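You operate a simulated robot arm through the tools that you are given. There is no shell and no other tool. Be economical: measure what you need, move in short steps, check, and stop when the job is done.

The job below is to be done with a simulated two-armed robot. You get a single attempt, and the scene is never put back.

Task
Take the bronze ring and leave it on the top of the red cart. Fetch the folded blue rag and set it on the silver steel plate on the second shelf from the bottom of the grey rack. Take the white half ring and put it on the taped area of the wooden table. Take the red ring and leave it on the clear part of the wooden table. Lift the binder cover open. Do these in any order.

Only the result counts: the job must be done as asked and must still hold three seconds after the hand-in. Knocking over, shifting, dropping, spilling or breaking anything else fails it. Lids that push on must go on centred and level and be pressed home; caps that screw on are set level and turned clockwise until they are tight.

Robot
Two 7-joint arms with two-finger parallel grippers on one trunk, on a base that drives. Base frame: it is fixed to the floor where the robot stands at the start and does not move with it; the origin is under the middle of the robot, x ahead of it, y to its left, z up. Lengths are in mm, angles in degrees, forces in N, time in s.
The left shoulder is at the start at [50, 161, 1098], the right one opposite. With the tool pointing down near the work surface each hand reaches from about 100 to 600 mm from the robot's upright axis, wherever it stands, measured 20 degrees to its own side. Places, roughly: binder cover [-2600, -1400, 900]; bronze ring (6x6x2 cm) [500, 200, 900]; clear part of the wooden table [-3800, -1100, 900]; folded blue rag (10x7x4 cm) [500, -800, 900]; red ring (4x4x3 cm) [600, -1800, 900]; steel plate [-1750, -3250, 500]; taped area of the wooden table [-3900, -1300, 900]; top of the red cart [-900, 2000, 800]; white half ring (2x13x7 cm) [700, -1700, 900]. Payload 3.43 kg a hand.
The tool frame of a hand sits at the grasp point between the pads (the TCP): z along the fingers, y along the line on which they close. The tips reach 30 mm beyond it. The gripper opens to 94 mm. The fingers are 28 mm wide and 10 mm thick; the gripper's body (50 by 96 mm) begins 55 mm behind the TCP.
Orientation is that of the tool frame in the base frame, as a unit quaternion [x, y, z, w]. With the fingers straight down and closing along the base's y, the tool's x points along the base's -x, its y along +y and its z along -z.

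Tools
- The arms move only by the tool servo_tool. It takes "left_rows", "right_rows" or both (then of equal length, played together; a hand with none holds still); each is a list of rows, each a list of 7 numbers: the closure, from 0 (fully open) to 1 (shut), then the shift along the tool's x, y, z in units of 300 mm (1.0 is 300 mm), then the turn, a rotation vector about the tool's x, y, z in units of 45 degrees (1.0 is 45 degrees). In form: [[grip, tx, ty, tz, rx, ry, rz], ...]. A call has 1 to 20 rows; each row is the pose to reach, as a shift and turn from the pose commanded when the call began, along the tool's axes at that moment. A call with a number of a shift or a turn outside -1 to 1 is refused whole. Each row takes 0.2 s and may step no farther than 50 mm and 8.6 degrees from the row before; otherwise, or with a gripper value out of range, the whole call is refused. Where a pose cannot be reached the arm comes as near as it can. A force on the tool above 40 N (or 10 N above the force at the start of the call, whichever is more), or a blocked arm, ends the call early, and 0.2 s more pass. Each finger travels about 45 mm/s and halts on what it meets, pressing with about 40 N; the grip force reading is that of the motor and also rises with nothing between the fingers. The clock runs only during rows and for 0.2 s after the last one: add rows that repeat a pose to give the fingers time. The reply holds the time, the measured pose of the TCP, the force on the tool along the base axes, the opening and the grip force, in the units named above and with some noise, with the torque about the TCP (base axes, N m) and any sound that the robot's microphone picked up.
- Cameras (640 x 400 px; columns grow to the right, rows downward): "scene" is now at [141.5, -31.6, 1254.3]; the picture's right is [-0.24, -0.97, 0.00], its down [-0.34, 0.08, -0.94] and it looks along [0.91, -0.22, -0.35] (base axes); focal length 214 px, centre (320, 200). "left" rides on the left gripper at [76, -14, -102] in its tool frame; the picture's right is [0.18, 0.98, 0.00], its down [-0.75, 0.14, -0.64] and it looks along [-0.63, 0.12, 0.77] (tool axes); focal length 243 px, centre (320, 200). "right" rides on the right gripper at [76, 14, -102] in its tool frame; the picture's right is [-0.18, 0.98, 0.00], its down [-0.75, -0.14, -0.64] and it looks along [-0.63, -0.12, 0.77] (tool axes); focal length 243 px, centre (320, 200). There is no depth. A picture from a camera that has moved, and an enlarged one, comes with that camera's place and axes in the base frame and with its lens. The place of the scene camera against the robot may be out by one fixed shift of up to 25 mm in any direction.
- capture(camera): a new picture of that camera. The clock stands still meanwhile.
- lift_body(by): slides the trunk up (or, below 0, down) by that many mm; the arms and the scene camera ride with it, the base frame stays. It gives what a move gives, with no picture.
- base_move(legs): drives the robot by 1 to 6 legs, each [ahead, left, turn to the left] in mm, mm and degrees, along the robot's own axes; the way and the turn of a leg run together, so that a leg with both is an arc; at most 1500 mm and 180 degrees a leg. The arms and the cameras ride along, it lands a little off, and it stops where it bumps. It gives what a move gives.
- pan_tilt(pan, tilt): turns the head with the scene camera to pan (to the left, within 80 degrees either way) and tilt (down, from -29 to 69), counted from straight ahead of the robot. It gives what a move gives.
- enlarge(camera, box): a new picture of the part [left, top, right, bottom] of that camera's present view, enlarged. The clock stands still meanwhile.
- sign_off(): hands the job in; it is judged then, once.

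Work in short steps. Places have to be worked out from the pictures, the camera data and where the tool is seen: move nearer, look again, correct. Check each grasp and each placing, and mend what went wrong. You have 165 turns and 130 pictures in all, those below and enlarged ones among them. Open the grippers and draw the arms clear of the work before you hand the job in, unless the task says otherwise; then end with one line.

The tools are called after "Call:" by a JSON object that holds its "op" and its "data". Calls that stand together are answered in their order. servo_tool: Moves the arms, as the interface text tells. Its arguments: {"type":"object","properties":{"left_rows":{"type":"array"},"right_rows":{"type":"array"}},"required":[]} The other tools are called the same way: lift_body (by) slides the trunk up or down; base_move (legs) drives the base; pan_tilt (pan, tilt) turns the head that bears the scene camera; capture (camera) takes a picture; enlarge (camera, box) takes an enlarged picture of a part of a camera's view; sign_off () hands the job in.

At the start:

```text
time_s: 0.0
left_ee_pos: [410.2, -4.1, 1156.7]
left_orientation: [-0.001, 1.0, 0.0, 0.001]
left_contact_force: [-0.1, 0.4, 0.5]
left_torque: [-0.01, 0.01, -0.02]
left_grip_width: 94.3
left_grip_force: 0.2
right_ee_pos: [291.8, -371.5, 1116.0]
right_orientation: [0.0, 1.0, 0.0, 0.0]
right_contact_force: [0.2, 0.6, -0.4]
right_torque: [-0.04, 0.02, 0.01]
right_grip_width: 94.3
right_grip_force: 0.0
trunk travel left (down, up): [-125.0, 142.0]
robot x, y, heading: [0.6, -1.7, -0.0]
head pan, tilt: [-13.9, 20.7]
```

scene: 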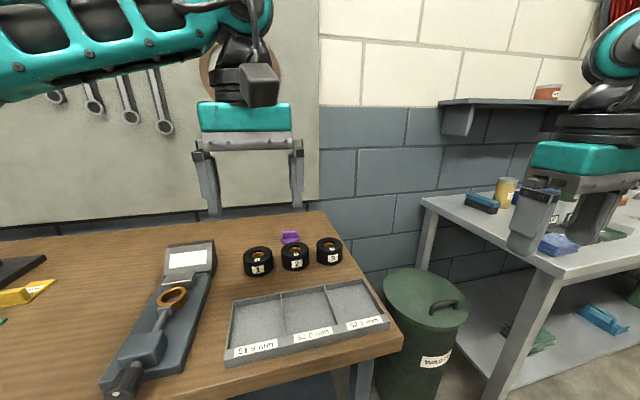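
right: 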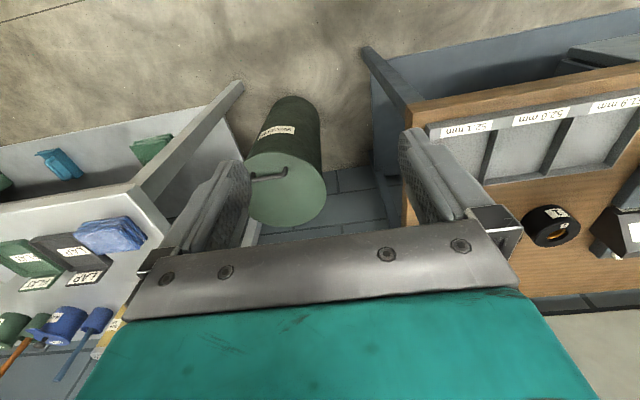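
left: 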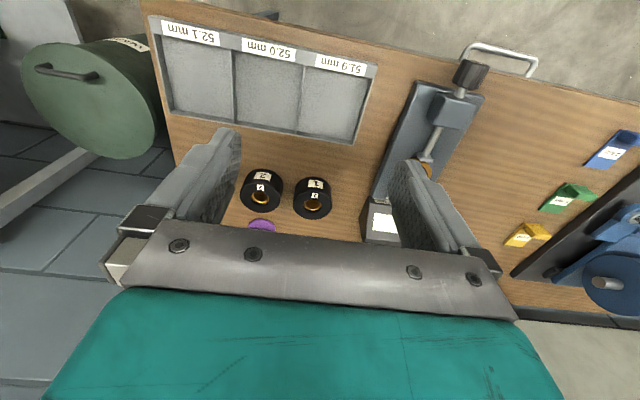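

The bronze ring seems to lie on a grey gauge device on the table. I take a closer look at it and at the rag.

Call:
{"op": "enlarge", "data": {"camera": "scene", "box": [90, 220, 250, 400]}}

Call:
{"op": "pan_tilt", "data": {"pan": 20, "tilt": 45}}

Call:
{"op": "capture", "data": {"camera": "scene"}}

```text
2.22 times, centred on (170, 310) of scene
camera zoom: at [141.5, -31.6, 1254.3], right [-0.24, -0.97, 0.0], down [-0.34, 0.08, -0.94], along [0.91, -0.22, -0.35], focal length 477 px, centre (653, -44)
```

zoom: 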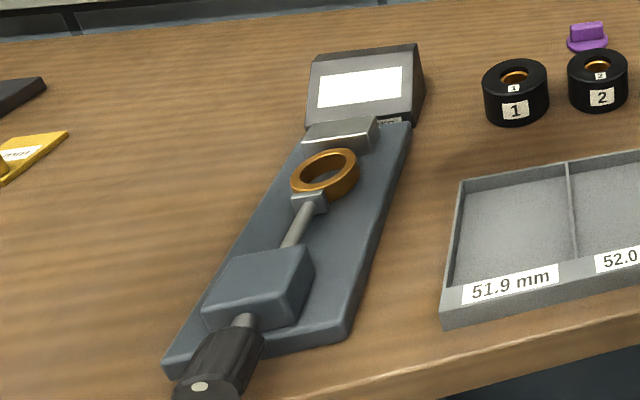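

```text
time_s: 1.0
left_ee_pos: [409.6, -5.6, 1156.0]
left_orientation: [-0.001, 1.0, 0.0, 0.0]
left_contact_force: [0.0, -0.1, -0.2]
left_torque: [-0.03, 0.01, -0.01]
left_grip_width: 94.0
left_grip_force: 0.1
right_ee_pos: [293.1, -372.7, 1116.1]
right_orientation: [0.001, 1.0, 0.0, 0.0]
right_contact_force: [0.2, -0.1, 0.5]
right_torque: [0.01, 0.02, -0.02]
right_grip_width: 94.0
right_grip_force: 0.0
trunk travel left (down, up): [-125.0, 142.0]
robot x, y, heading: [-0.3, 2.5, -0.0]
head pan, tilt: [20.0, 45.0]
```

```text
125 pictures are left
camera scene: at [127.7, 18.4, 1216.8], right [0.34, -0.94, 0.0], down [-0.66, -0.24, -0.71], along [0.67, 0.24, -0.71], focal length 214 px, centre (320, 200)
```

scene: 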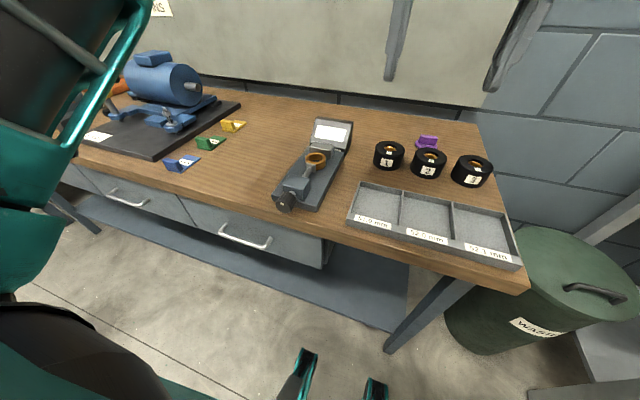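

The ring lies flat between the anvil and spindle of the gauge at about [565, 188, 890]. I bring the left hand above it for a close look.

Call:
{"op": "servo_tool", "data": {"left_rows": [[0, -0.04, 0.12, 0.03, 0, 0, 0], [0, -0.09, 0.25, 0.06, 0, 0, 0], [0, -0.14, 0.38, 0.1, 0, 0, 0], [0, -0.19, 0.5, 0.14, 0, 0, 0], [0, -0.233, 0.613, 0.187, 0, 0, 0]]}}

Call:
{"op": "capture", "data": {"camera": "left"}}

Call:
{"op": "capture", "data": {"camera": "scene"}}

```text
time_s: 2.2
left_ee_pos: [479.0, 177.8, 1099.9]
left_orientation: [-0.001, 1.0, -0.001, 0.0]
left_contact_force: [0.0, 0.1, -0.1]
left_torque: [0.04, 0.0, -0.01]
left_grip_width: 94.0
left_grip_force: 0.1
right_ee_pos: [293.2, -371.0, 1115.8]
right_orientation: [-0.001, 1.0, 0.0, 0.0]
right_contact_force: [-0.6, -0.1, -0.4]
right_torque: [-0.01, 0.0, 0.0]
right_grip_width: 94.4
right_grip_force: 0.0
trunk travel left (down, up): [-125.0, 142.0]
robot x, y, heading: [1.0, -0.9, -0.1]
head pan, tilt: [20.0, 45.0]
```

```text
124 pictures are left
camera left: at [403.9, 164.5, 1202.0], right [-0.18, 0.98, 0.0], down [0.75, 0.14, 0.64], along [0.63, 0.12, -0.77], focal length 243 px, centre (320, 200)
```

left: 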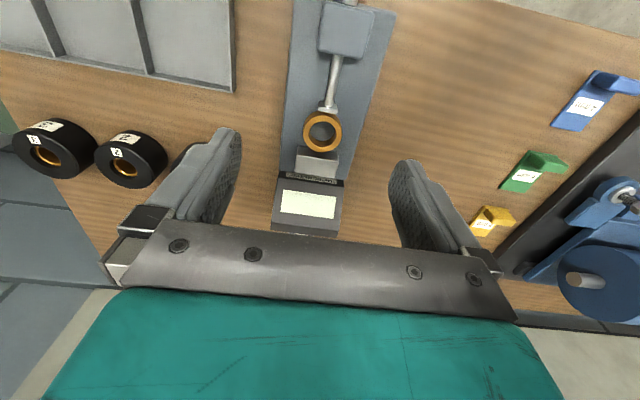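

```text
123 pictures are left
camera scene: at [127.7, 19.0, 1216.7], right [0.34, -0.94, 0.0], down [-0.66, -0.24, -0.71], along [0.66, 0.24, -0.71], focal length 214 px, centre (320, 200)
```

scene: 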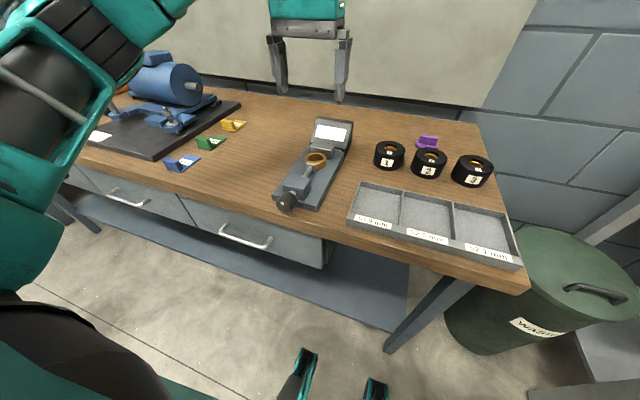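

The hand camera puts the ring near [543, 194], with the spindle along base x, so a grip closing along y fits. I lower to 1000 above it and look again.

Call:
{"op": "servo_tool", "data": {"left_rows": [[0, -0.07, 0.02, 0.11, 0, 0, 0], [0, -0.14, 0.04, 0.22, 0, 0, 0], [0, -0.213, 0.053, 0.333, 0, 0, 0]]}}

Call:
{"op": "capture", "data": {"camera": "left"}}

Call:
{"op": "enlarge", "data": {"camera": "scene", "box": [250, 80, 410, 220]}}

```text
time_s: 3.0
left_ee_pos: [544.0, 193.7, 999.7]
left_orientation: [-0.001, 1.0, 0.0, 0.001]
left_contact_force: [0.3, 0.8, 0.1]
left_torque: [-0.03, 0.01, -0.01]
left_grip_width: 94.4
left_grip_force: 0.0
right_ee_pos: [292.8, -371.3, 1117.5]
right_orientation: [0.001, 1.0, 0.0, 0.001]
right_contact_force: [0.0, 0.0, -0.8]
right_torque: [0.01, 0.0, 0.01]
right_grip_width: 94.0
right_grip_force: 0.1
trunk travel left (down, up): [-125.0, 142.0]
robot x, y, heading: [-2.6, 0.5, 0.2]
head pan, tilt: [20.0, 45.0]
```

```text
122 pictures are left
camera left: at [468.6, 180.1, 1102.0], right [-0.19, 0.98, 0.0], down [0.75, 0.14, 0.64], along [0.63, 0.12, -0.77], focal length 243 px, centre (320, 200)
```

left: 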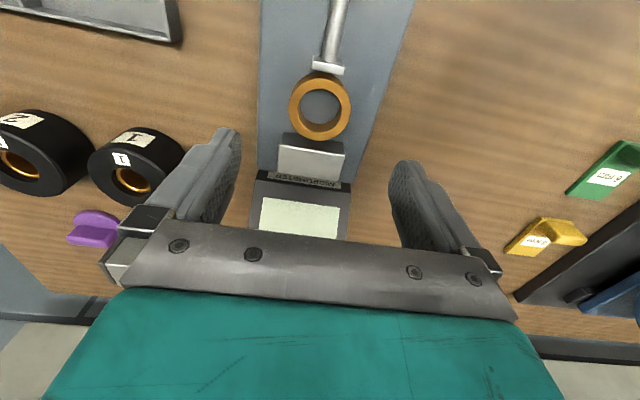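

```text
2.86 times, centred on (330, 150) of scene
camera zoom: at [127.9, 18.5, 1216.7], right [0.34, -0.94, 0.0], down [-0.66, -0.24, -0.71], along [0.66, 0.24, -0.71], focal length 613 px, centre (291, 343)
```

zoom: 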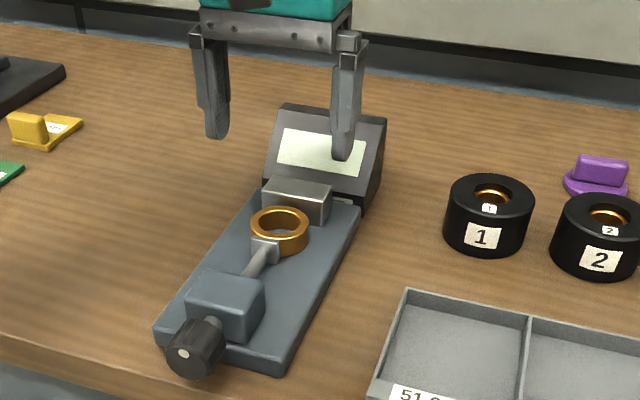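

Ring centre is about [543, 195] with its top near 880. I descend to 920 and check alignment and height.

Call:
{"op": "servo_tool", "data": {"left_rows": [[0, 0, 0, 0.1, 0, 0, 0], [0, 0, 0.003, 0.2, 0, 0, 0], [0, 0, 0.003, 0.267, 0, 0, 0]]}}

Call:
{"op": "capture", "data": {"camera": "left"}}

Call:
{"op": "enlarge", "data": {"camera": "scene", "box": [250, 80, 410, 220]}}

```text
time_s: 3.8
left_ee_pos: [543.8, 195.2, 920.3]
left_orientation: [0.0, 1.0, 0.0, 0.001]
left_contact_force: [0.1, -0.1, -0.3]
left_torque: [-0.01, -0.01, 0.01]
left_grip_width: 94.3
left_grip_force: 0.1
right_ee_pos: [292.9, -370.6, 1116.3]
right_orientation: [0.001, 1.0, 0.0, 0.0]
right_contact_force: [-0.3, -0.1, -0.6]
right_torque: [-0.01, -0.01, 0.0]
right_grip_width: 94.0
right_grip_force: 0.1
trunk travel left (down, up): [-125.0, 142.0]
robot x, y, heading: [1.7, 0.2, 0.1]
head pan, tilt: [20.0, 45.0]
```

```text
120 pictures are left
camera left: at [467.2, 180.6, 1022.6], right [-0.19, 0.98, 0.0], down [0.75, 0.14, 0.64], along [0.63, 0.12, -0.77], focal length 243 px, centre (320, 200)
```

left: 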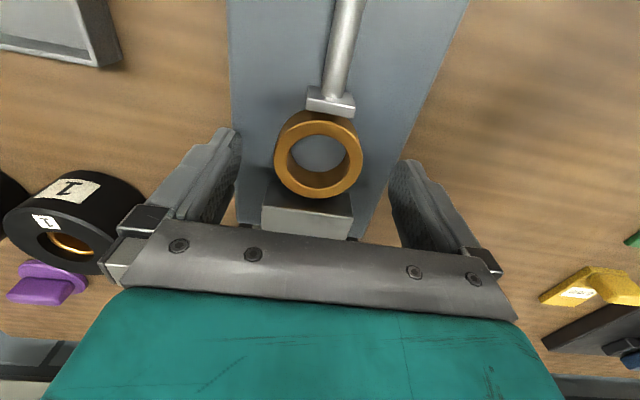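

```text
2.86 times, centred on (330, 150) of scene
camera zoom: at [127.7, 18.6, 1216.8], right [0.34, -0.94, 0.0], down [-0.66, -0.24, -0.71], along [0.66, 0.24, -0.71], focal length 613 px, centre (291, 343)
```

zoom: 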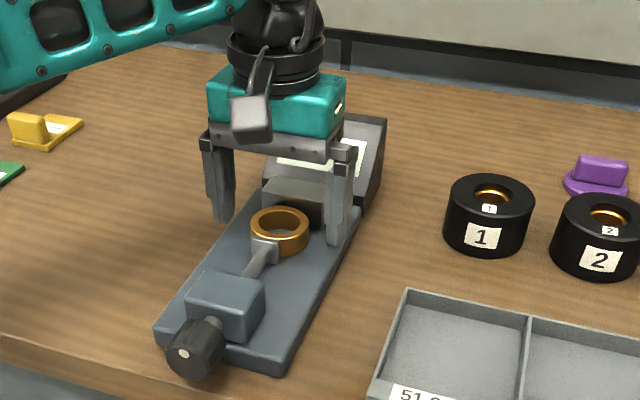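

Ring top is about z 880 and centred under the hand; with TCP at 891 the tips still overlap the ring by nearly its whole height. I descend there and close.

Call:
{"op": "servo_tool", "data": {"left_rows": [[0, 0, 0, 0.05, 0, 0, 0], [0, 0, 0, 0.097, 0, 0, 0], [0.3, 0, 0, 0.097, 0, 0, 0], [0.6, 0, 0, 0.097, 0, 0, 0], [1, 0, 0, 0.097, 0, 0, 0], [1, 0, 0, 0.097, 0, 0, 0], [1, 0, 0, 0.097, 0, 0, 0]]}}

Call:
{"op": "capture", "data": {"camera": "left"}}

```text
time_s: 4.3
left_ee_pos: [543.5, 194.6, 912.1]
left_orientation: [-0.001, 1.0, -0.001, 0.008]
left_contact_force: [-11.6, -1.2, 17.3]
left_torque: [0.81, 0.6, 0.63]
left_grip_width: 93.3
left_grip_force: 0.0
right_ee_pos: [291.8, -371.5, 1115.6]
right_orientation: [-0.001, 1.0, 0.001, 0.001]
right_contact_force: [-0.1, -0.6, -0.4]
right_torque: [-0.01, -0.01, 0.01]
right_grip_width: 93.9
right_grip_force: 0.0
trunk travel left (down, up): [-125.0, 142.0]
robot x, y, heading: [1.6, -0.2, -0.1]
head pan, tilt: [20.0, 45.0]
stopped in row 2 (left hand): the force on the tool passed its limit at 50 N (the readings are from after the stop); the commanded pose is now the measured one
```

```text
118 pictures are left
camera left: at [466.7, 181.2, 1014.0], right [-0.19, 0.98, -0.01], down [0.74, 0.15, 0.65], along [0.64, 0.12, -0.76], focal length 243 px, centre (320, 200)
```

left: 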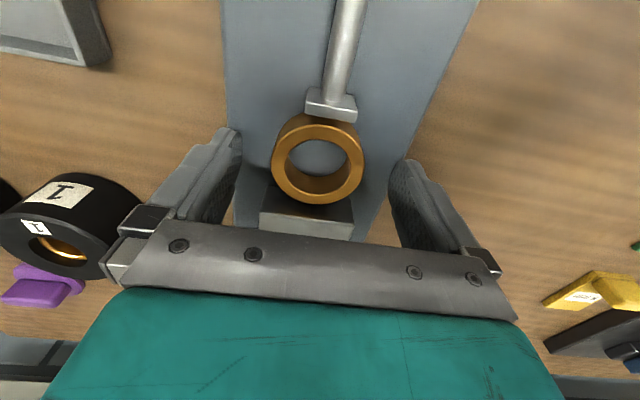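

The contact was the +y fingertip on the gauge plate (z≈881); the ring is 52 mm wide with its top near 895, centre about [539, 194]. So this height is nearly right: I rise 3 mm, shift slightly back, and close.

Call:
{"op": "servo_tool", "data": {"left_rows": [[0, 0, 0, -0.012, 0, 0, 0], [0, 0.015, 0, -0.012, 0, 0, 0], [0.3, 0.015, 0, -0.012, 0, 0, 0], [0.6, 0.015, 0, -0.012, 0, 0, 0], [1, 0.015, 0, -0.012, 0, 0, 0], [1, 0.015, 0, -0.012, 0, 0, 0], [1, 0.015, 0, -0.012, 0, 0, 0]]}}

Call:
{"op": "capture", "data": {"camera": "left"}}

```text
time_s: 5.9
left_ee_pos: [540.6, 195.9, 912.1]
left_orientation: [-0.001, 1.0, 0.0, 0.006]
left_contact_force: [-0.5, 3.7, 7.3]
left_torque: [0.33, 0.08, 0.01]
left_grip_width: 51.4
left_grip_force: 40.1
right_ee_pos: [291.8, -369.5, 1115.2]
right_orientation: [0.0, 1.0, -0.001, 0.001]
right_contact_force: [-0.3, -0.4, -0.3]
right_torque: [-0.02, 0.0, 0.0]
right_grip_width: 94.1
right_grip_force: 0.1
trunk travel left (down, up): [-125.0, 142.0]
robot x, y, heading: [-0.1, 2.9, 0.3]
head pan, tilt: [20.0, 45.0]
```

```text
117 pictures are left
camera left: at [464.2, 181.9, 1014.1], right [-0.19, 0.98, 0.0], down [0.74, 0.14, 0.65], along [0.64, 0.12, -0.76], focal length 243 px, centre (320, 200)
```

left: 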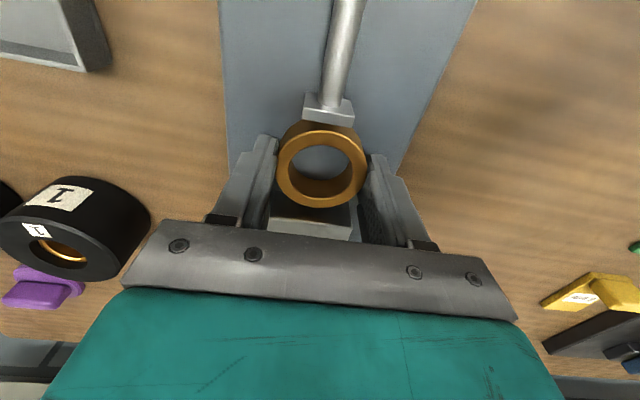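

The fingers stopped at 51.4 mm on the ring. I lift straight up slowly.

Call:
{"op": "servo_tool", "data": {"left_rows": [[1, 0, 0, -0.02, 0, 0, 0], [1, 0, 0, -0.05, 0, 0, 0], [1, 0, 0, -0.12, 0, 0, 0], [1, 0, 0, -0.24, 0, 0, 0], [1, 0, 0, -0.4, 0, 0, 0], [1, 0, 0, -0.55, 0, 0, 0], [1, 0, 0, -0.7, 0, 0, 0]]}}

Call:
{"op": "capture", "data": {"camera": "left"}}

Call:
{"op": "capture", "data": {"camera": "scene"}}

```text
time_s: 7.5
left_ee_pos: [537.3, 196.4, 1120.8]
left_orientation: [-0.001, 1.0, -0.001, 0.007]
left_contact_force: [-0.3, 0.2, -1.7]
left_torque: [0.02, -0.05, -0.01]
left_grip_width: 50.9
left_grip_force: 39.7
right_ee_pos: [291.7, -373.0, 1116.5]
right_orientation: [-0.001, 1.0, 0.0, 0.001]
right_contact_force: [0.4, 0.9, 0.1]
right_torque: [0.04, 0.0, -0.03]
right_grip_width: 94.2
right_grip_force: 0.1
trunk travel left (down, up): [-125.0, 142.0]
robot x, y, heading: [-1.6, -1.0, 0.1]
head pan, tilt: [20.0, 45.0]
```

```text
116 pictures are left
camera left: at [460.9, 182.6, 1222.7], right [-0.19, 0.98, 0.0], down [0.74, 0.14, 0.65], along [0.64, 0.12, -0.76], focal length 243 px, centre (320, 200)
```

left: 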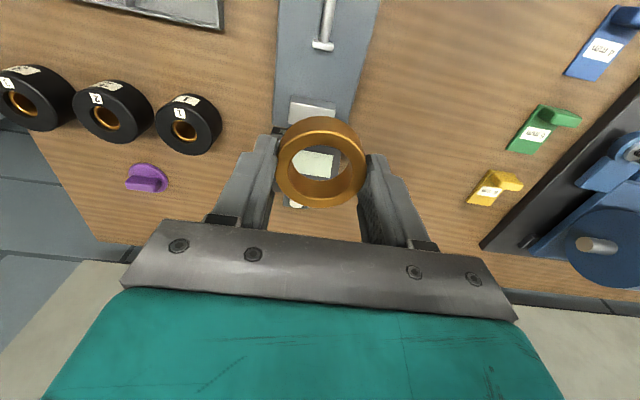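

```text
115 pictures are left
camera scene: at [127.1, 18.4, 1216.8], right [0.34, -0.94, 0.0], down [-0.66, -0.24, -0.71], along [0.66, 0.24, -0.71], focal length 214 px, centre (320, 200)
```

scene: 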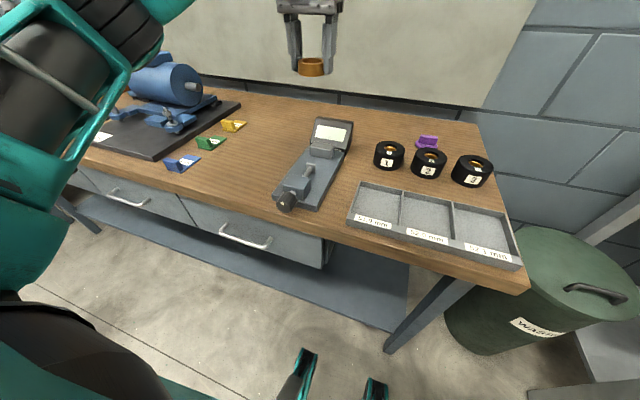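

The ring is held. I draw the arm in, back off the table and look to the left-rear for the red cart.

Call:
{"op": "servo_tool", "data": {"left_rows": [[1, 0.14, 0, 0, 0, 0, 0], [1, 0.28, 0, 0, 0, 0, 0], [1, 0.42, 0, 0, 0, 0, 0], [1, 0.56, 0, 0, 0, 0, 0], [1, 0.7, 0, 0, 0, 0, 0]]}}

Call:
{"op": "pan_tilt", "data": {"pan": 80, "tilt": 20}}

Call:
{"op": "capture", "data": {"camera": "scene"}}

Call:
{"op": "pan_tilt", "data": {"pan": -70, "tilt": 20}}

Call:
{"op": "capture", "data": {"camera": "scene"}}

```text
time_s: 8.7
left_ee_pos: [327.8, 195.7, 1116.9]
left_orientation: [-0.002, 1.0, 0.0, 0.008]
left_contact_force: [0.7, 0.0, -3.0]
left_torque: [0.02, 0.02, 0.03]
left_grip_width: 51.2
left_grip_force: 39.5
right_ee_pos: [292.6, -370.7, 1116.7]
right_orientation: [0.0, 1.0, 0.0, 0.0]
right_contact_force: [0.9, 0.8, -0.2]
right_torque: [-0.01, 0.02, 0.02]
right_grip_width: 93.9
right_grip_force: 0.0
trunk travel left (down, up): [-125.0, 142.0]
robot x, y, heading: [0.1, -1.2, 0.2]
head pan, tilt: [20.0, 45.0]
```

```text
time_s: 10.0
left_ee_pos: [329.2, 195.9, 1117.7]
left_orientation: [-0.001, 1.0, -0.001, 0.007]
left_contact_force: [0.1, -0.3, -2.3]
left_torque: [-0.03, 0.0, -0.01]
left_grip_width: 51.2
left_grip_force: 39.7
right_ee_pos: [291.9, -372.3, 1116.7]
right_orientation: [-0.001, 1.0, 0.0, -0.001]
right_contact_force: [0.0, 0.4, 0.1]
right_torque: [-0.02, 0.0, 0.0]
right_grip_width: 94.3
right_grip_force: 0.1
trunk travel left (down, up): [-125.0, 142.0]
robot x, y, heading: [-0.5, -1.6, 0.1]
head pan, tilt: [80.0, 20.0]
```

```text
114 pictures are left
camera scene: at [67.4, 82.5, 1255.4], right [0.98, -0.17, 0.0], down [-0.06, -0.34, -0.94], along [0.16, 0.93, -0.34], focal length 214 px, centre (320, 200)
```

scene: 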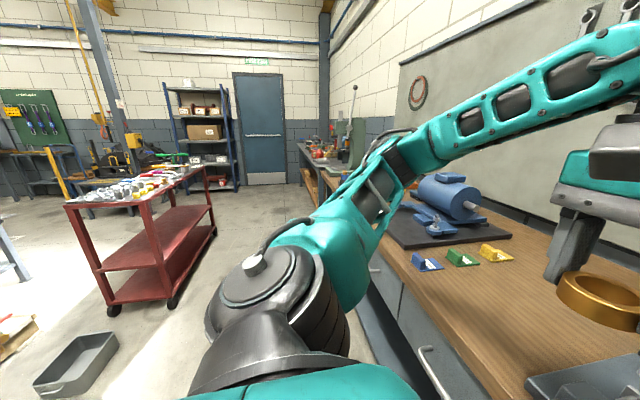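

```text
time_s: 12.4
left_ee_pos: [329.0, 196.1, 1118.1]
left_orientation: [0.0, 1.0, -0.001, 0.007]
left_contact_force: [-0.1, 0.2, -1.8]
left_torque: [-0.04, 0.01, -0.02]
left_grip_width: 51.3
left_grip_force: 40.1
right_ee_pos: [293.0, -370.9, 1115.6]
right_orientation: [0.0, 1.0, 0.0, 0.0]
right_contact_force: [-0.4, 0.3, -0.4]
right_torque: [0.04, 0.02, -0.03]
right_grip_width: 93.8
right_grip_force: 0.1
trunk travel left (down, up): [-125.0, 142.0]
robot x, y, heading: [0.3, 3.2, 0.2]
head pan, tilt: [-70.0, 20.0]
```

```text
113 pictures are left
camera scene: at [83.1, -96.7, 1255.4], right [-0.94, -0.34, 0.0], down [-0.12, 0.32, -0.94], along [0.32, -0.88, -0.34], focal length 214 px, centre (320, 200)
```

scene: 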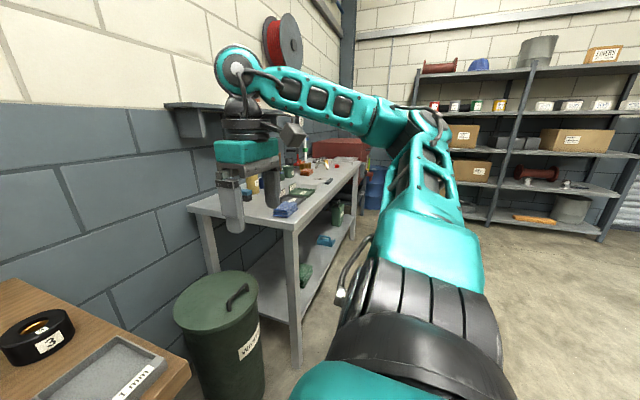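

The cart stands around x −1180…−740, y 1500…2450, with many things on its top. I back off, turn left, drive up beside it and look.

Call:
{"op": "base_move", "data": {"legs": [[-300, 0, 0], [0, 0, 90], [1300, 0, 0]]}}

Call:
{"op": "pan_tilt", "data": {"pan": 50, "tilt": 20}}

Call:
{"op": "capture", "data": {"camera": "scene"}}

```text
time_s: 24.3
left_ee_pos: [-481.3, 1610.5, 1118.1]
left_orientation: [-0.703, 0.712, 0.004, 0.005]
left_contact_force: [-0.3, 0.0, -2.3]
left_torque: [-0.01, 0.02, 0.01]
left_grip_width: 50.9
left_grip_force: 40.3
right_ee_pos: [86.1, 1566.2, 1115.9]
right_orientation: [-0.702, 0.712, 0.0, 0.0]
right_contact_force: [0.5, 0.3, -1.3]
right_torque: [0.01, 0.01, -0.03]
right_grip_width: 93.7
right_grip_force: 0.1
trunk travel left (down, up): [-125.0, 142.0]
robot x, y, heading: [-291.5, 1277.3, 89.4]
head pan, tilt: [-70.0, 20.0]
```

```text
time_s: 26.3
left_ee_pos: [-479.9, 1611.3, 1117.9]
left_orientation: [-0.702, 0.712, 0.005, 0.005]
left_contact_force: [0.4, 0.7, -1.5]
left_torque: [0.04, 0.0, 0.0]
left_grip_width: 51.1
left_grip_force: 40.1
right_ee_pos: [86.7, 1566.8, 1114.6]
right_orientation: [-0.702, 0.712, 0.0, 0.001]
right_contact_force: [-0.8, 1.1, 0.2]
right_torque: [0.0, 0.03, -0.01]
right_grip_width: 94.0
right_grip_force: 0.0
trunk travel left (down, up): [-125.0, 142.0]
robot x, y, heading: [-291.2, 1279.0, 89.1]
head pan, tilt: [50.0, 20.0]
```

```text
112 pictures are left
camera scene: at [-348.2, 1371.2, 1255.4], right [0.65, 0.76, 0.0], down [0.26, -0.22, -0.94], along [-0.71, 0.61, -0.34], focal length 214 px, centre (320, 200)
```

scene: 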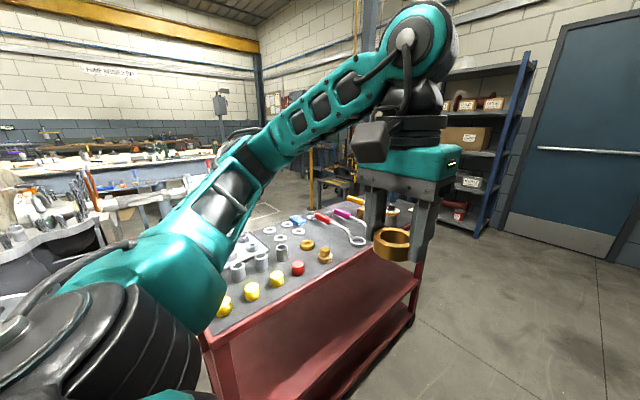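

I turn to face the cart and strafe along it so its top is ahead of me.

Call:
{"op": "base_move", "data": {"legs": [[0, 0, 90], [0, -650, 0]]}}

Call:
{"op": "pan_tilt", "data": {"pan": 0, "tilt": 40}}

Call:
{"op": "capture", "data": {"camera": "scene"}}

```text
time_s: 36.4
left_ee_pos: [-619.8, 1743.4, 1118.1]
left_orientation: [1.0, -0.003, -0.007, -0.001]
left_contact_force: [-0.7, 0.0, -1.9]
left_torque: [0.02, 0.08, -0.01]
left_grip_width: 51.2
left_grip_force: 40.5
right_ee_pos: [-578.6, 2309.7, 1115.8]
right_orientation: [1.0, -0.003, 0.0, 0.001]
right_contact_force: [0.7, -1.3, 0.0]
right_torque: [-0.01, 0.02, -0.01]
right_grip_width: 93.9
right_grip_force: 0.2
trunk travel left (down, up): [-125.0, 142.0]
robot x, y, heading: [-285.6, 1938.7, 179.5]
head pan, tilt: [50.0, 20.0]
```

```text
time_s: 37.5
left_ee_pos: [-618.9, 1743.4, 1118.0]
left_orientation: [1.0, -0.003, -0.007, -0.001]
left_contact_force: [0.3, -0.2, -2.9]
left_torque: [0.06, 0.0, 0.02]
left_grip_width: 51.1
left_grip_force: 40.4
right_ee_pos: [-579.8, 2309.7, 1116.4]
right_orientation: [1.0, -0.003, -0.001, 0.0]
right_contact_force: [0.8, -1.1, -0.8]
right_torque: [0.0, 0.01, 0.01]
right_grip_width: 94.1
right_grip_force: 0.0
trunk travel left (down, up): [-125.0, 142.0]
robot x, y, heading: [-291.9, 1937.0, 179.7]
head pan, tilt: [0.0, 40.0]
```

```text
111 pictures are left
camera scene: at [-402.7, 1927.1, 1224.0], right [0.01, 1.0, 0.0], down [0.64, 0.0, -0.77], along [-0.77, 0.0, -0.64], focal length 214 px, centre (320, 200)
```

scene: 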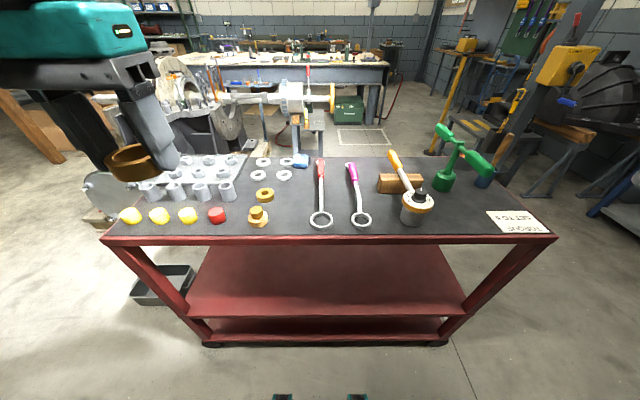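

There is free space on the cart between the white-capped item and the card, around [-855, 2333]. I move so that my left hand works there.

Call:
{"op": "base_move", "data": {"legs": [[0, -550, 0], [100, 0, 0]]}}

Call:
{"op": "pan_tilt", "data": {"pan": 20, "tilt": 50}}

Call:
{"op": "capture", "data": {"camera": "scene"}}

Call:
{"op": "capture", "data": {"camera": "left"}}

```text
time_s: 43.6
left_ee_pos: [-715.6, 2292.6, 1118.0]
left_orientation: [1.0, -0.005, -0.006, -0.001]
left_contact_force: [0.1, 0.1, -2.6]
left_torque: [0.01, 0.03, 0.0]
left_grip_width: 51.3
left_grip_force: 39.9
right_ee_pos: [-671.5, 2857.6, 1115.9]
right_orientation: [1.0, -0.006, 0.0, 0.0]
right_contact_force: [-1.2, 0.4, 0.1]
right_torque: [0.01, -0.02, 0.01]
right_grip_width: 93.6
right_grip_force: 0.0
trunk travel left (down, up): [-125.0, 142.0]
robot x, y, heading: [-386.5, 2483.2, 179.0]
head pan, tilt: [0.0, 40.0]
```

```text
time_s: 44.4
left_ee_pos: [-713.8, 2291.2, 1117.9]
left_orientation: [1.0, -0.005, -0.007, -0.001]
left_contact_force: [0.1, 1.0, -1.3]
left_torque: [0.02, 0.01, -0.03]
left_grip_width: 51.0
left_grip_force: 39.8
right_ee_pos: [-672.0, 2857.7, 1115.9]
right_orientation: [1.0, -0.006, 0.0, 0.0]
right_contact_force: [0.1, -0.4, -0.1]
right_torque: [0.03, 0.0, 0.01]
right_grip_width: 93.7
right_grip_force: 0.0
trunk travel left (down, up): [-125.0, 142.0]
robot x, y, heading: [-386.2, 2485.4, 179.1]
head pan, tilt: [20.0, 50.0]
```

```text
110 pictures are left
camera scene: at [-485.0, 2449.1, 1209.9], right [-0.33, 0.94, 0.0], down [0.72, 0.25, -0.64], along [-0.61, -0.21, -0.77], focal length 214 px, centre (320, 200)
```

scene: 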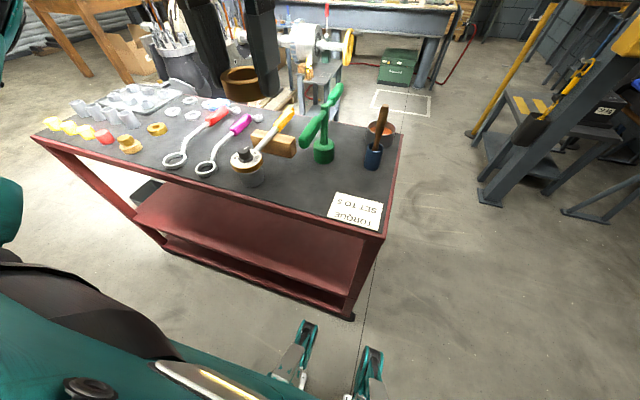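

```text
109 pictures are left
camera left: at [-636.5, 2305.8, 1219.8], right [0.17, -0.98, 0.0], down [-0.75, -0.13, 0.65], along [-0.64, -0.11, -0.76], focal length 243 px, centre (320, 200)
```

left: 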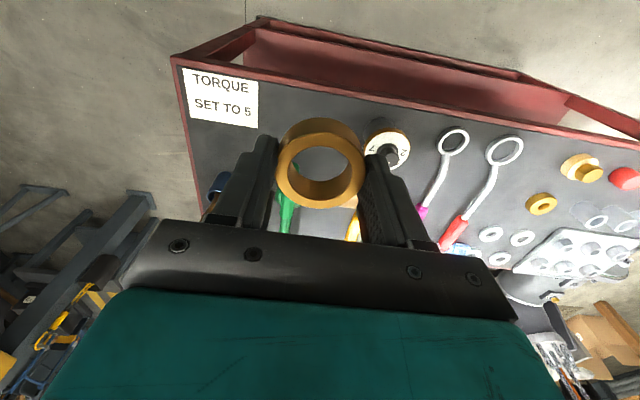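

The free spot centres around [-825, 2298], with the top at roughly z 820. I move the ring over it at 1000 and look again.

Call:
{"op": "servo_tool", "data": {"left_rows": [[1, -0.1, 0, 0.05, 0, 0, 0], [1, -0.2, -0.01, 0.12, 0, 0, 0], [1, -0.3, -0.02, 0.22, 0, 0, 0], [1, -0.37, -0.023, 0.32, 0, 0, 0], [1, -0.37, -0.023, 0.393, 0, 0, 0]]}}

Call:
{"op": "capture", "data": {"camera": "left"}}

Call:
{"op": "enlarge", "data": {"camera": "scene", "box": [200, 50, 420, 250]}}

```text
time_s: 45.6
left_ee_pos: [-829.5, 2300.8, 999.6]
left_orientation: [1.0, -0.005, -0.007, -0.001]
left_contact_force: [-0.4, -0.3, -1.6]
left_torque: [0.01, 0.03, -0.01]
left_grip_width: 51.2
left_grip_force: 40.2
right_ee_pos: [-670.6, 2857.7, 1115.7]
right_orientation: [1.0, -0.006, 0.0, 0.0]
right_contact_force: [0.4, 0.4, 0.7]
right_torque: [-0.03, 0.02, 0.04]
right_grip_width: 94.0
right_grip_force: 0.1
trunk travel left (down, up): [-125.0, 142.0]
robot x, y, heading: [-388.0, 2479.1, 179.2]
head pan, tilt: [20.0, 50.0]
```

```text
108 pictures are left
camera left: at [-750.7, 2313.6, 1102.5], right [0.17, -0.98, 0.0], down [-0.75, -0.13, 0.65], along [-0.64, -0.11, -0.76], focal length 243 px, centre (320, 200)
```

left: 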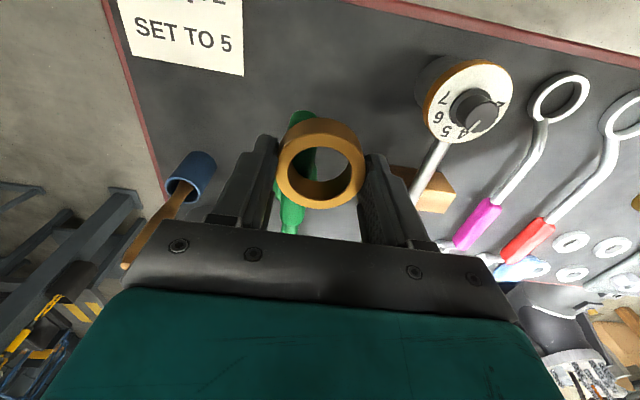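

```text
2.00 times, centred on (310, 150) of scene
camera zoom: at [-485.0, 2448.9, 1209.8], right [-0.33, 0.94, 0.0], down [0.72, 0.25, -0.64], along [-0.61, -0.21, -0.77], focal length 429 px, centre (340, 300)
```

zoom: 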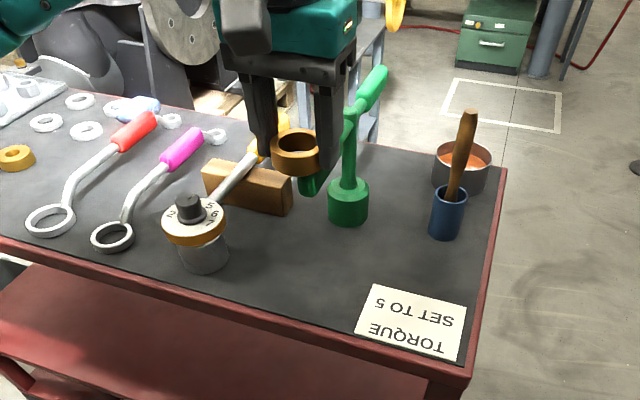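

A T-shaped green bar at z≈960 (x −804…−1068, y≈2300) hangs over that spot, so descending there would hit it. I rise and shift to the free patch between bar, card and blue cup, around [-868, 2385].

Call:
{"op": "servo_tool", "data": {"left_rows": [[1, 0, 0, -0.1, 0, 0, 0], [1, 0, 0, -0.2, 0, 0, 0], [1, -0.05, -0.12, -0.2, 0, 0, 0], [1, -0.1, -0.23, -0.2, 0, 0, 0], [1, -0.127, -0.28, -0.2, 0, 0, 0]]}}

Call:
{"op": "capture", "data": {"camera": "left"}}

Call:
{"op": "enlarge", "data": {"camera": "scene", "box": [240, 50, 420, 240]}}

```text
time_s: 46.8
left_ee_pos: [-863.9, 2385.3, 1062.3]
left_orientation: [1.0, -0.004, -0.008, -0.001]
left_contact_force: [-0.5, 0.1, -2.4]
left_torque: [-0.02, 0.01, -0.04]
left_grip_width: 51.1
left_grip_force: 40.6
right_ee_pos: [-671.4, 2857.0, 1116.0]
right_orientation: [1.0, -0.006, 0.0, 0.0]
right_contact_force: [0.4, -0.5, -0.5]
right_torque: [0.03, -0.02, 0.01]
right_grip_width: 93.8
right_grip_force: 0.1
trunk travel left (down, up): [-125.0, 142.0]
robot x, y, heading: [-381.3, 2482.9, 179.0]
head pan, tilt: [20.0, 50.0]
```

```text
106 pictures are left
camera left: at [-785.6, 2399.1, 1163.7], right [0.17, -0.98, 0.0], down [-0.75, -0.14, 0.65], along [-0.64, -0.11, -0.76], focal length 243 px, centre (320, 200)
```

left: 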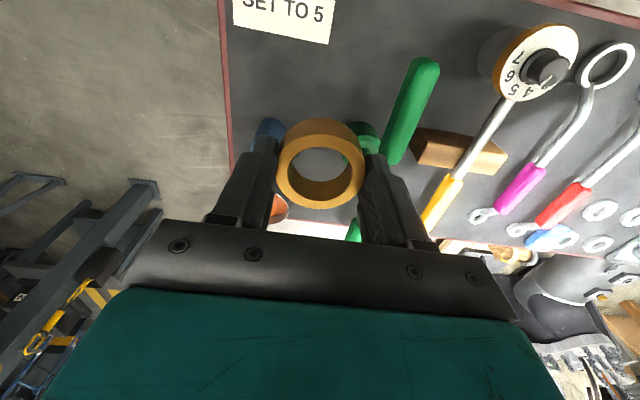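

```text
2.11 times, centred on (330, 145) of scene
camera zoom: at [-485.0, 2449.2, 1209.8], right [-0.33, 0.94, 0.0], down [0.72, 0.25, -0.64], along [-0.61, -0.21, -0.77], focal length 452 px, centre (299, 316)
```

zoom: 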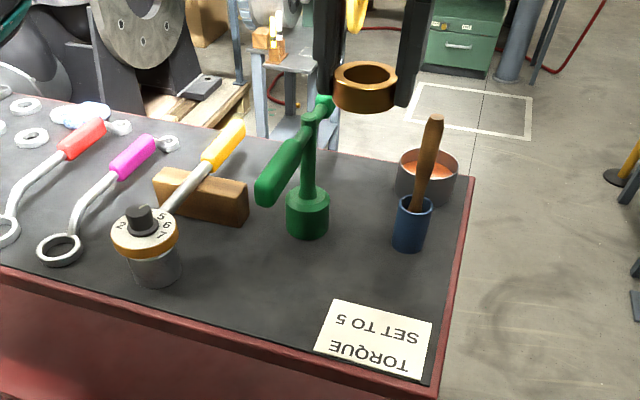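

The landing point is clear; I shift 10 mm more away from the bar and lower to about 880.

Call:
{"op": "servo_tool", "data": {"left_rows": [[1, 0, -0.035, 0.03, 0, 0, 0], [1, 0, -0.035, 0.15, 0, 0, 0], [1, 0, -0.035, 0.3, 0, 0, 0], [1, 0, -0.035, 0.45, 0, 0, 0], [1, 0, -0.035, 0.6, 0, 0, 0]]}}

Call:
{"op": "capture", "data": {"camera": "left"}}

Call:
{"op": "enlarge", "data": {"camera": "scene", "box": [240, 50, 420, 240]}}

```text
time_s: 48.0
left_ee_pos: [-870.1, 2398.5, 881.6]
left_orientation: [1.0, -0.005, -0.008, -0.001]
left_contact_force: [0.3, -0.3, -2.2]
left_torque: [0.02, -0.02, 0.02]
left_grip_width: 51.1
left_grip_force: 39.6
right_ee_pos: [-672.2, 2858.1, 1114.8]
right_orientation: [1.0, -0.006, 0.0, 0.0]
right_contact_force: [-1.1, 0.1, 0.2]
right_torque: [0.01, -0.01, -0.05]
right_grip_width: 94.0
right_grip_force: 0.0
trunk travel left (down, up): [-125.0, 142.0]
robot x, y, heading: [-382.9, 2483.0, 179.4]
head pan, tilt: [20.0, 50.0]
```

```text
104 pictures are left
camera left: at [-791.5, 2410.1, 984.2], right [0.17, -0.98, 0.0], down [-0.75, -0.13, 0.65], along [-0.64, -0.11, -0.76], focal length 243 px, centre (320, 200)
```

left: 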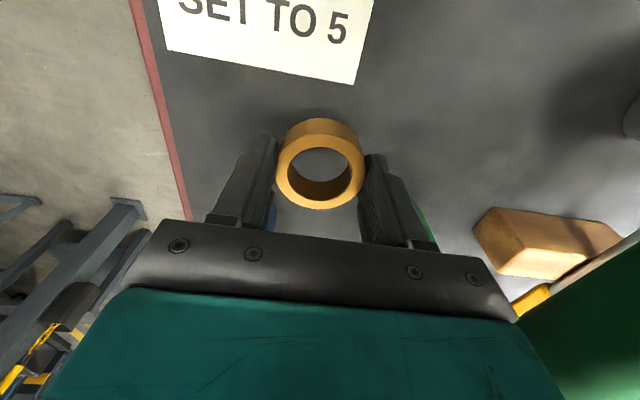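

```text
2.11 times, centred on (330, 145) of scene
camera zoom: at [-485.2, 2449.0, 1209.8], right [-0.33, 0.94, 0.0], down [0.72, 0.25, -0.64], along [-0.61, -0.21, -0.77], focal length 452 px, centre (299, 316)
```

zoom: 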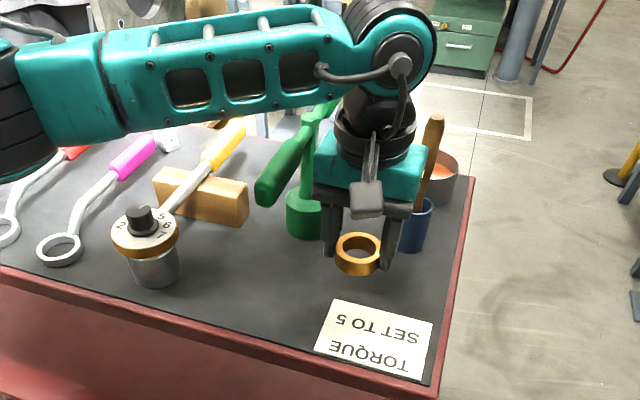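

The hand is clear of bar and cup. I lower in small steps until the ring meets the top.

Call:
{"op": "servo_tool", "data": {"left_rows": [[1, 0, 0, 0.02, 0, 0, 0], [1, 0, 0, 0.04, 0, 0, 0], [1, 0, 0, 0.06, 0, 0, 0], [1, 0, 0, 0.075, 0, 0, 0], [1, 0, 0, 0.085, 0, 0, 0]]}}

Call:
{"op": "capture", "data": {"camera": "left"}}

```text
time_s: 49.2
left_ee_pos: [-866.3, 2398.3, 856.9]
left_orientation: [1.0, -0.005, -0.007, -0.001]
left_contact_force: [0.3, 0.1, -2.2]
left_torque: [-0.02, -0.01, -0.01]
left_grip_width: 51.0
left_grip_force: 40.1
right_ee_pos: [-671.0, 2858.2, 1115.6]
right_orientation: [1.0, -0.006, 0.0, 0.001]
right_contact_force: [0.0, 0.6, 1.1]
right_torque: [0.0, 0.01, -0.01]
right_grip_width: 93.9
right_grip_force: 0.0
trunk travel left (down, up): [-125.0, 142.0]
robot x, y, heading: [-384.8, 2480.9, 179.2]
head pan, tilt: [20.0, 50.0]
```

```text
102 pictures are left
camera left: at [-787.9, 2409.7, 958.7], right [0.17, -0.98, 0.0], down [-0.75, -0.14, 0.65], along [-0.64, -0.11, -0.76], focal length 243 px, centre (320, 200)
```

left: 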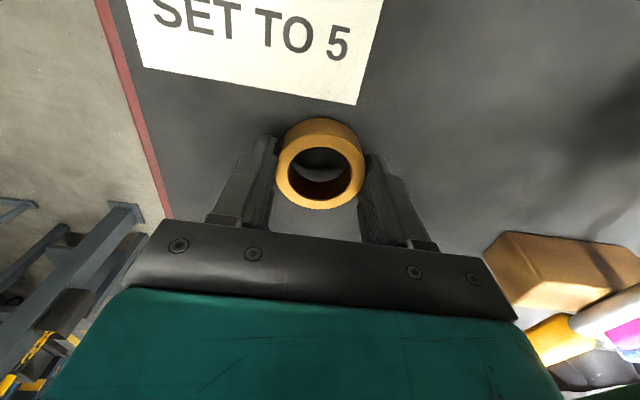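

No contact yet at 857; I keep lowering in small steps.

Call:
{"op": "servo_tool", "data": {"left_rows": [[1, 0, 0, 0.01, 0, 0, 0], [1, 0, 0, 0.02, 0, 0, 0], [1, 0, 0, 0.03, 0, 0, 0], [1, 0, 0, 0.04, 0, 0, 0], [1, 0, 0, 0.05, 0, 0, 0], [1, 0, 0, 0.06, 0, 0, 0], [1, 0, 0, 0.07, 0, 0, 0], [1, 0, 0, 0.08, 0, 0, 0], [1, 0, 0, 0.09, 0, 0, 0], [1, 0, 0, 0.1, 0, 0, 0]]}}

Call:
{"op": "capture", "data": {"camera": "left"}}

```text
time_s: 50.4
left_ee_pos: [-867.0, 2397.2, 850.9]
left_orientation: [1.0, -0.005, -0.01, -0.002]
left_contact_force: [5.3, -1.6, 14.3]
left_torque: [-0.42, -0.41, 0.1]
left_grip_width: 51.2
left_grip_force: 40.4
right_ee_pos: [-670.2, 2857.7, 1116.1]
right_orientation: [1.0, -0.005, -0.001, 0.0]
right_contact_force: [-0.4, 0.1, -0.4]
right_torque: [-0.01, -0.01, -0.02]
right_grip_width: 94.1
right_grip_force: 0.1
trunk travel left (down, up): [-125.0, 142.0]
robot x, y, heading: [-385.6, 2480.0, 179.4]
head pan, tilt: [20.0, 50.0]
stopped in row 5 (left hand): the force on the tool passed its limit at 44 N (the readings are from after the stop); the commanded pose is now the measured one
```

```text
101 pictures are left
camera left: at [-788.5, 2409.8, 951.6], right [0.17, -0.98, -0.01], down [-0.74, -0.14, 0.66], along [-0.65, -0.11, -0.75], focal length 243 px, centre (320, 200)
```

left: 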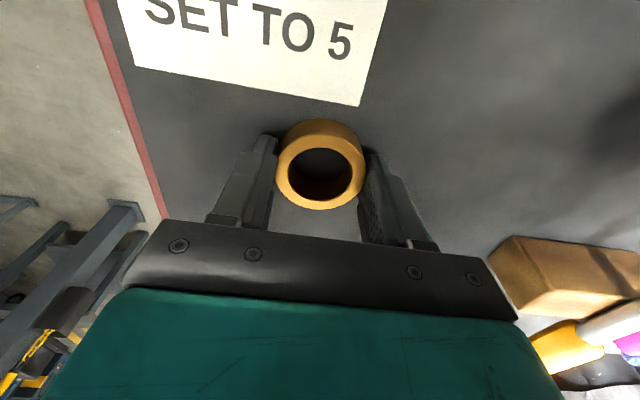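

The ring has met the cart top at TCP 851 (surface ≈ 819). I open partway, then rise straight up.

Call:
{"op": "servo_tool", "data": {"left_rows": [[0.35, 0, 0, 0, 0, 0, 0], [0.35, 0, 0, 0, 0, 0, 0], [0.3, 0, 0, 0, 0, 0, 0], [0.3, 0, 0, -0.02, 0, 0, 0], [0.3, 0, 0, -0.06, 0, 0, 0], [0.3, 0, 0, -0.2, 0, 0, 0], [0.3, 0, 0, -0.36, 0, 0, 0], [0.3, 0, 0, -0.52, 0, 0, 0], [0.3, 0, 0, -0.68, 0, 0, 0], [0.3, 0, 0, -0.84, 0, 0, 0]]}}

Call:
{"op": "enlarge", "data": {"camera": "scene", "box": [240, 50, 420, 240]}}

```text
time_s: 52.6
left_ee_pos: [-863.7, 2395.1, 1103.5]
left_orientation: [1.0, -0.004, -0.01, -0.002]
left_contact_force: [-0.1, 0.8, 0.3]
left_torque: [-0.03, -0.03, 0.01]
left_grip_width: 65.8
left_grip_force: 0.0
right_ee_pos: [-671.8, 2858.0, 1116.0]
right_orientation: [1.0, -0.006, 0.0, -0.001]
right_contact_force: [0.5, -0.1, 0.2]
right_torque: [0.01, -0.01, -0.02]
right_grip_width: 93.6
right_grip_force: 0.0
trunk travel left (down, up): [-125.0, 142.0]
robot x, y, heading: [-384.7, 2484.7, 179.1]
head pan, tilt: [20.0, 50.0]
```

```text
2.11 times, centred on (330, 145) of scene
camera zoom: at [-484.5, 2449.1, 1209.8], right [-0.33, 0.94, 0.0], down [0.72, 0.25, -0.64], along [-0.61, -0.21, -0.77], focal length 452 px, centre (299, 316)
```

zoom: 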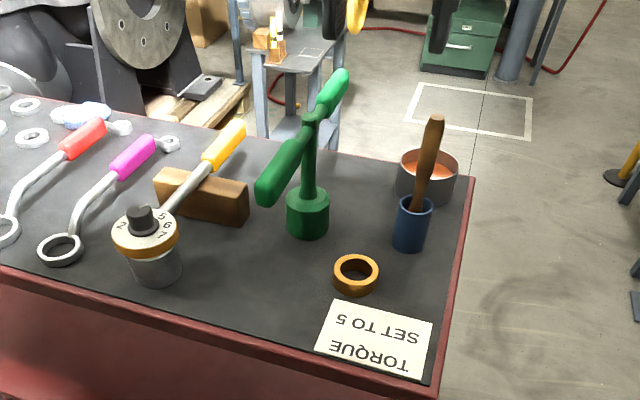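

The bronze ring rests flat on the cart. I draw the left arm in, then drive back to the grey bench where the rag lies.

Call:
{"op": "servo_tool", "data": {"left_rows": [[0.15, 0.12, 0, 0, 0, 0.0255, 0], [0, 0.25, 0, 0, 0, 0.0255, 0], [0, 0.38, 0, 0, 0, 0.0255, 0], [0, 0.5, 0, 0, 0, 0.0255, 0], [0, 0.6, 0.1, -0.03, 0, 0.0255, 0]]}}

Call:
{"op": "base_move", "data": {"legs": [[-60, 0, 0], [0, 0, 91], [1500, 0, 0], [1500, 0, 0], [300, 0, 0], [0, 0, 90]]}}

Call:
{"op": "pan_tilt", "data": {"pan": 0, "tilt": 35}}

Call:
{"op": "capture", "data": {"camera": "scene"}}

```text
time_s: 53.8
left_ee_pos: [-681.6, 2363.5, 1104.2]
left_orientation: [1.0, -0.004, 0.0, -0.002]
left_contact_force: [-0.2, 0.4, 0.4]
left_torque: [0.03, 0.0, 0.0]
left_grip_width: 94.1
left_grip_force: 0.1
right_ee_pos: [-671.0, 2856.3, 1117.0]
right_orientation: [1.0, -0.006, 0.0, 0.0]
right_contact_force: [0.6, 0.6, 0.2]
right_torque: [-0.01, -0.03, 0.01]
right_grip_width: 93.9
right_grip_force: 0.0
trunk travel left (down, up): [-125.0, 142.0]
robot x, y, heading: [-378.9, 2481.5, 179.3]
head pan, tilt: [20.0, 50.0]
```

```text
time_s: 78.1
left_ee_pos: [-90.8, -664.8, 1105.3]
left_orientation: [0.001, 1.0, -0.002, 0.0]
left_contact_force: [0.0, 0.7, 1.4]
left_torque: [0.02, 0.0, 0.0]
left_grip_width: 94.1
left_grip_force: 0.1
right_ee_pos: [-99.5, -1160.1, 1115.4]
right_orientation: [0.003, 1.0, 0.0, 0.001]
right_contact_force: [0.7, -0.3, -0.6]
right_torque: [0.01, 0.0, -0.02]
right_grip_width: 93.8
right_grip_force: 0.1
trunk travel left (down, up): [-125.0, 142.0]
robot x, y, heading: [-384.2, -788.4, -0.2]
head pan, tilt: [20.0, 50.0]
```

```text
time_s: 78.9
left_ee_pos: [-91.8, -666.4, 1103.8]
left_orientation: [0.0, 1.0, -0.001, 0.0]
left_contact_force: [0.1, 0.2, -0.7]
left_torque: [0.0, 0.01, 0.01]
left_grip_width: 94.0
left_grip_force: 0.1
right_ee_pos: [-98.8, -1160.5, 1115.7]
right_orientation: [0.003, 1.0, 0.0, 0.0]
right_contact_force: [0.0, -0.5, -0.4]
right_torque: [0.01, 0.0, 0.01]
right_grip_width: 94.0
right_grip_force: 0.1
trunk travel left (down, up): [-125.0, 142.0]
robot x, y, heading: [-391.0, -786.6, -0.3]
head pan, tilt: [0.0, 35.0]
```

```text
99 pictures are left
camera scene: at [-250.7, -797.3, 1231.5], right [0.0, -1.0, 0.0], down [-0.57, 0.0, -0.82], along [0.82, 0.0, -0.57], focal length 214 px, centre (320, 200)
```

scene: 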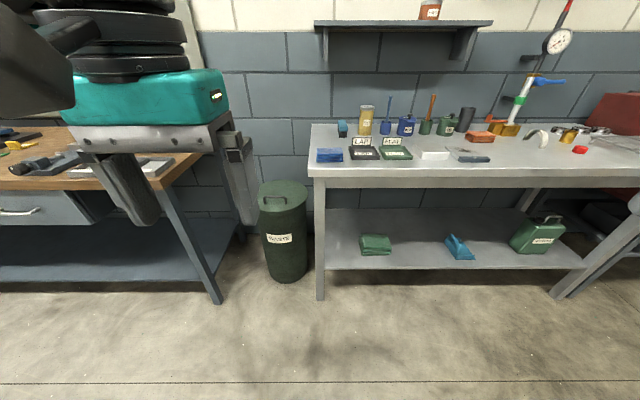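

All three remaining items are on this bench; the blue rag is at about [532, -836]. I pull up so that the left hand can work on it.

Call:
{"op": "base_move", "data": {"legs": [[0, -190, 0], [450, 0, 0]]}}

Call:
{"op": "pan_tilt", "data": {"pan": 10, "tilt": 45}}

Call:
{"op": "capture", "data": {"camera": "scene"}}

Call:
{"op": "capture", "data": {"camera": "left"}}

```text
time_s: 83.5
left_ee_pos: [349.5, -857.7, 1102.9]
left_orientation: [0.002, 1.0, -0.003, 0.0]
left_contact_force: [-0.1, -0.3, 0.2]
left_torque: [0.0, 0.0, -0.04]
left_grip_width: 94.1
left_grip_force: 0.1
right_ee_pos: [340.7, -1352.6, 1115.9]
right_orientation: [0.003, 1.0, 0.0, 0.0]
right_contact_force: [0.3, -0.3, 0.1]
right_torque: [-0.02, -0.03, 0.01]
right_grip_width: 93.9
right_grip_force: 0.0
trunk travel left (down, up): [-125.0, 142.0]
robot x, y, heading: [48.3, -981.0, -0.5]
head pan, tilt: [0.0, 35.0]
```

```text
time_s: 84.2
left_ee_pos: [348.3, -858.9, 1105.2]
left_orientation: [0.002, 1.0, -0.001, 0.0]
left_contact_force: [-0.5, -0.8, 0.7]
left_torque: [-0.01, 0.0, -0.01]
left_grip_width: 93.9
left_grip_force: 0.1
right_ee_pos: [340.4, -1353.3, 1115.9]
right_orientation: [0.002, 1.0, 0.0, 0.001]
right_contact_force: [0.1, -0.2, 0.1]
right_torque: [-0.02, 0.0, 0.0]
right_grip_width: 94.1
right_grip_force: 0.1
trunk travel left (down, up): [-125.0, 142.0]
robot x, y, heading: [49.6, -981.0, -0.3]
head pan, tilt: [10.0, 45.0]
```

```text
98 pictures are left
camera scene: at [181.3, -975.9, 1216.8], right [0.17, -0.99, 0.0], down [-0.7, -0.12, -0.71], along [0.7, 0.12, -0.71], focal length 214 px, centre (320, 200)
```

scene: 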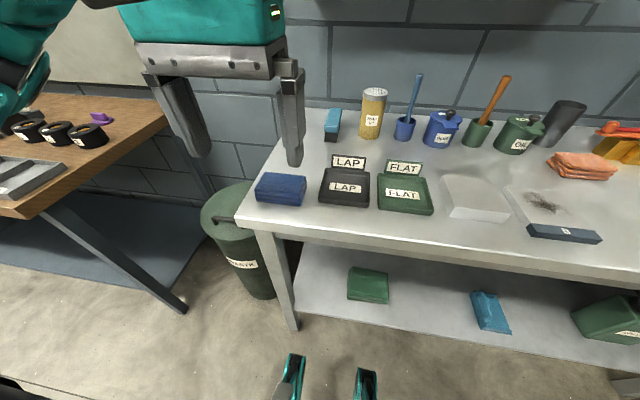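

```text
97 pictures are left
camera left: at [273.0, -872.1, 1207.3], right [-0.18, 0.98, 0.0], down [0.75, 0.14, 0.64], along [0.63, 0.11, -0.77], focal length 243 px, centre (320, 200)
```

left: 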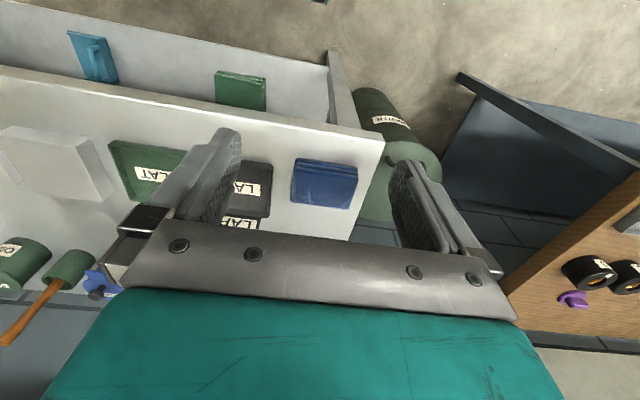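

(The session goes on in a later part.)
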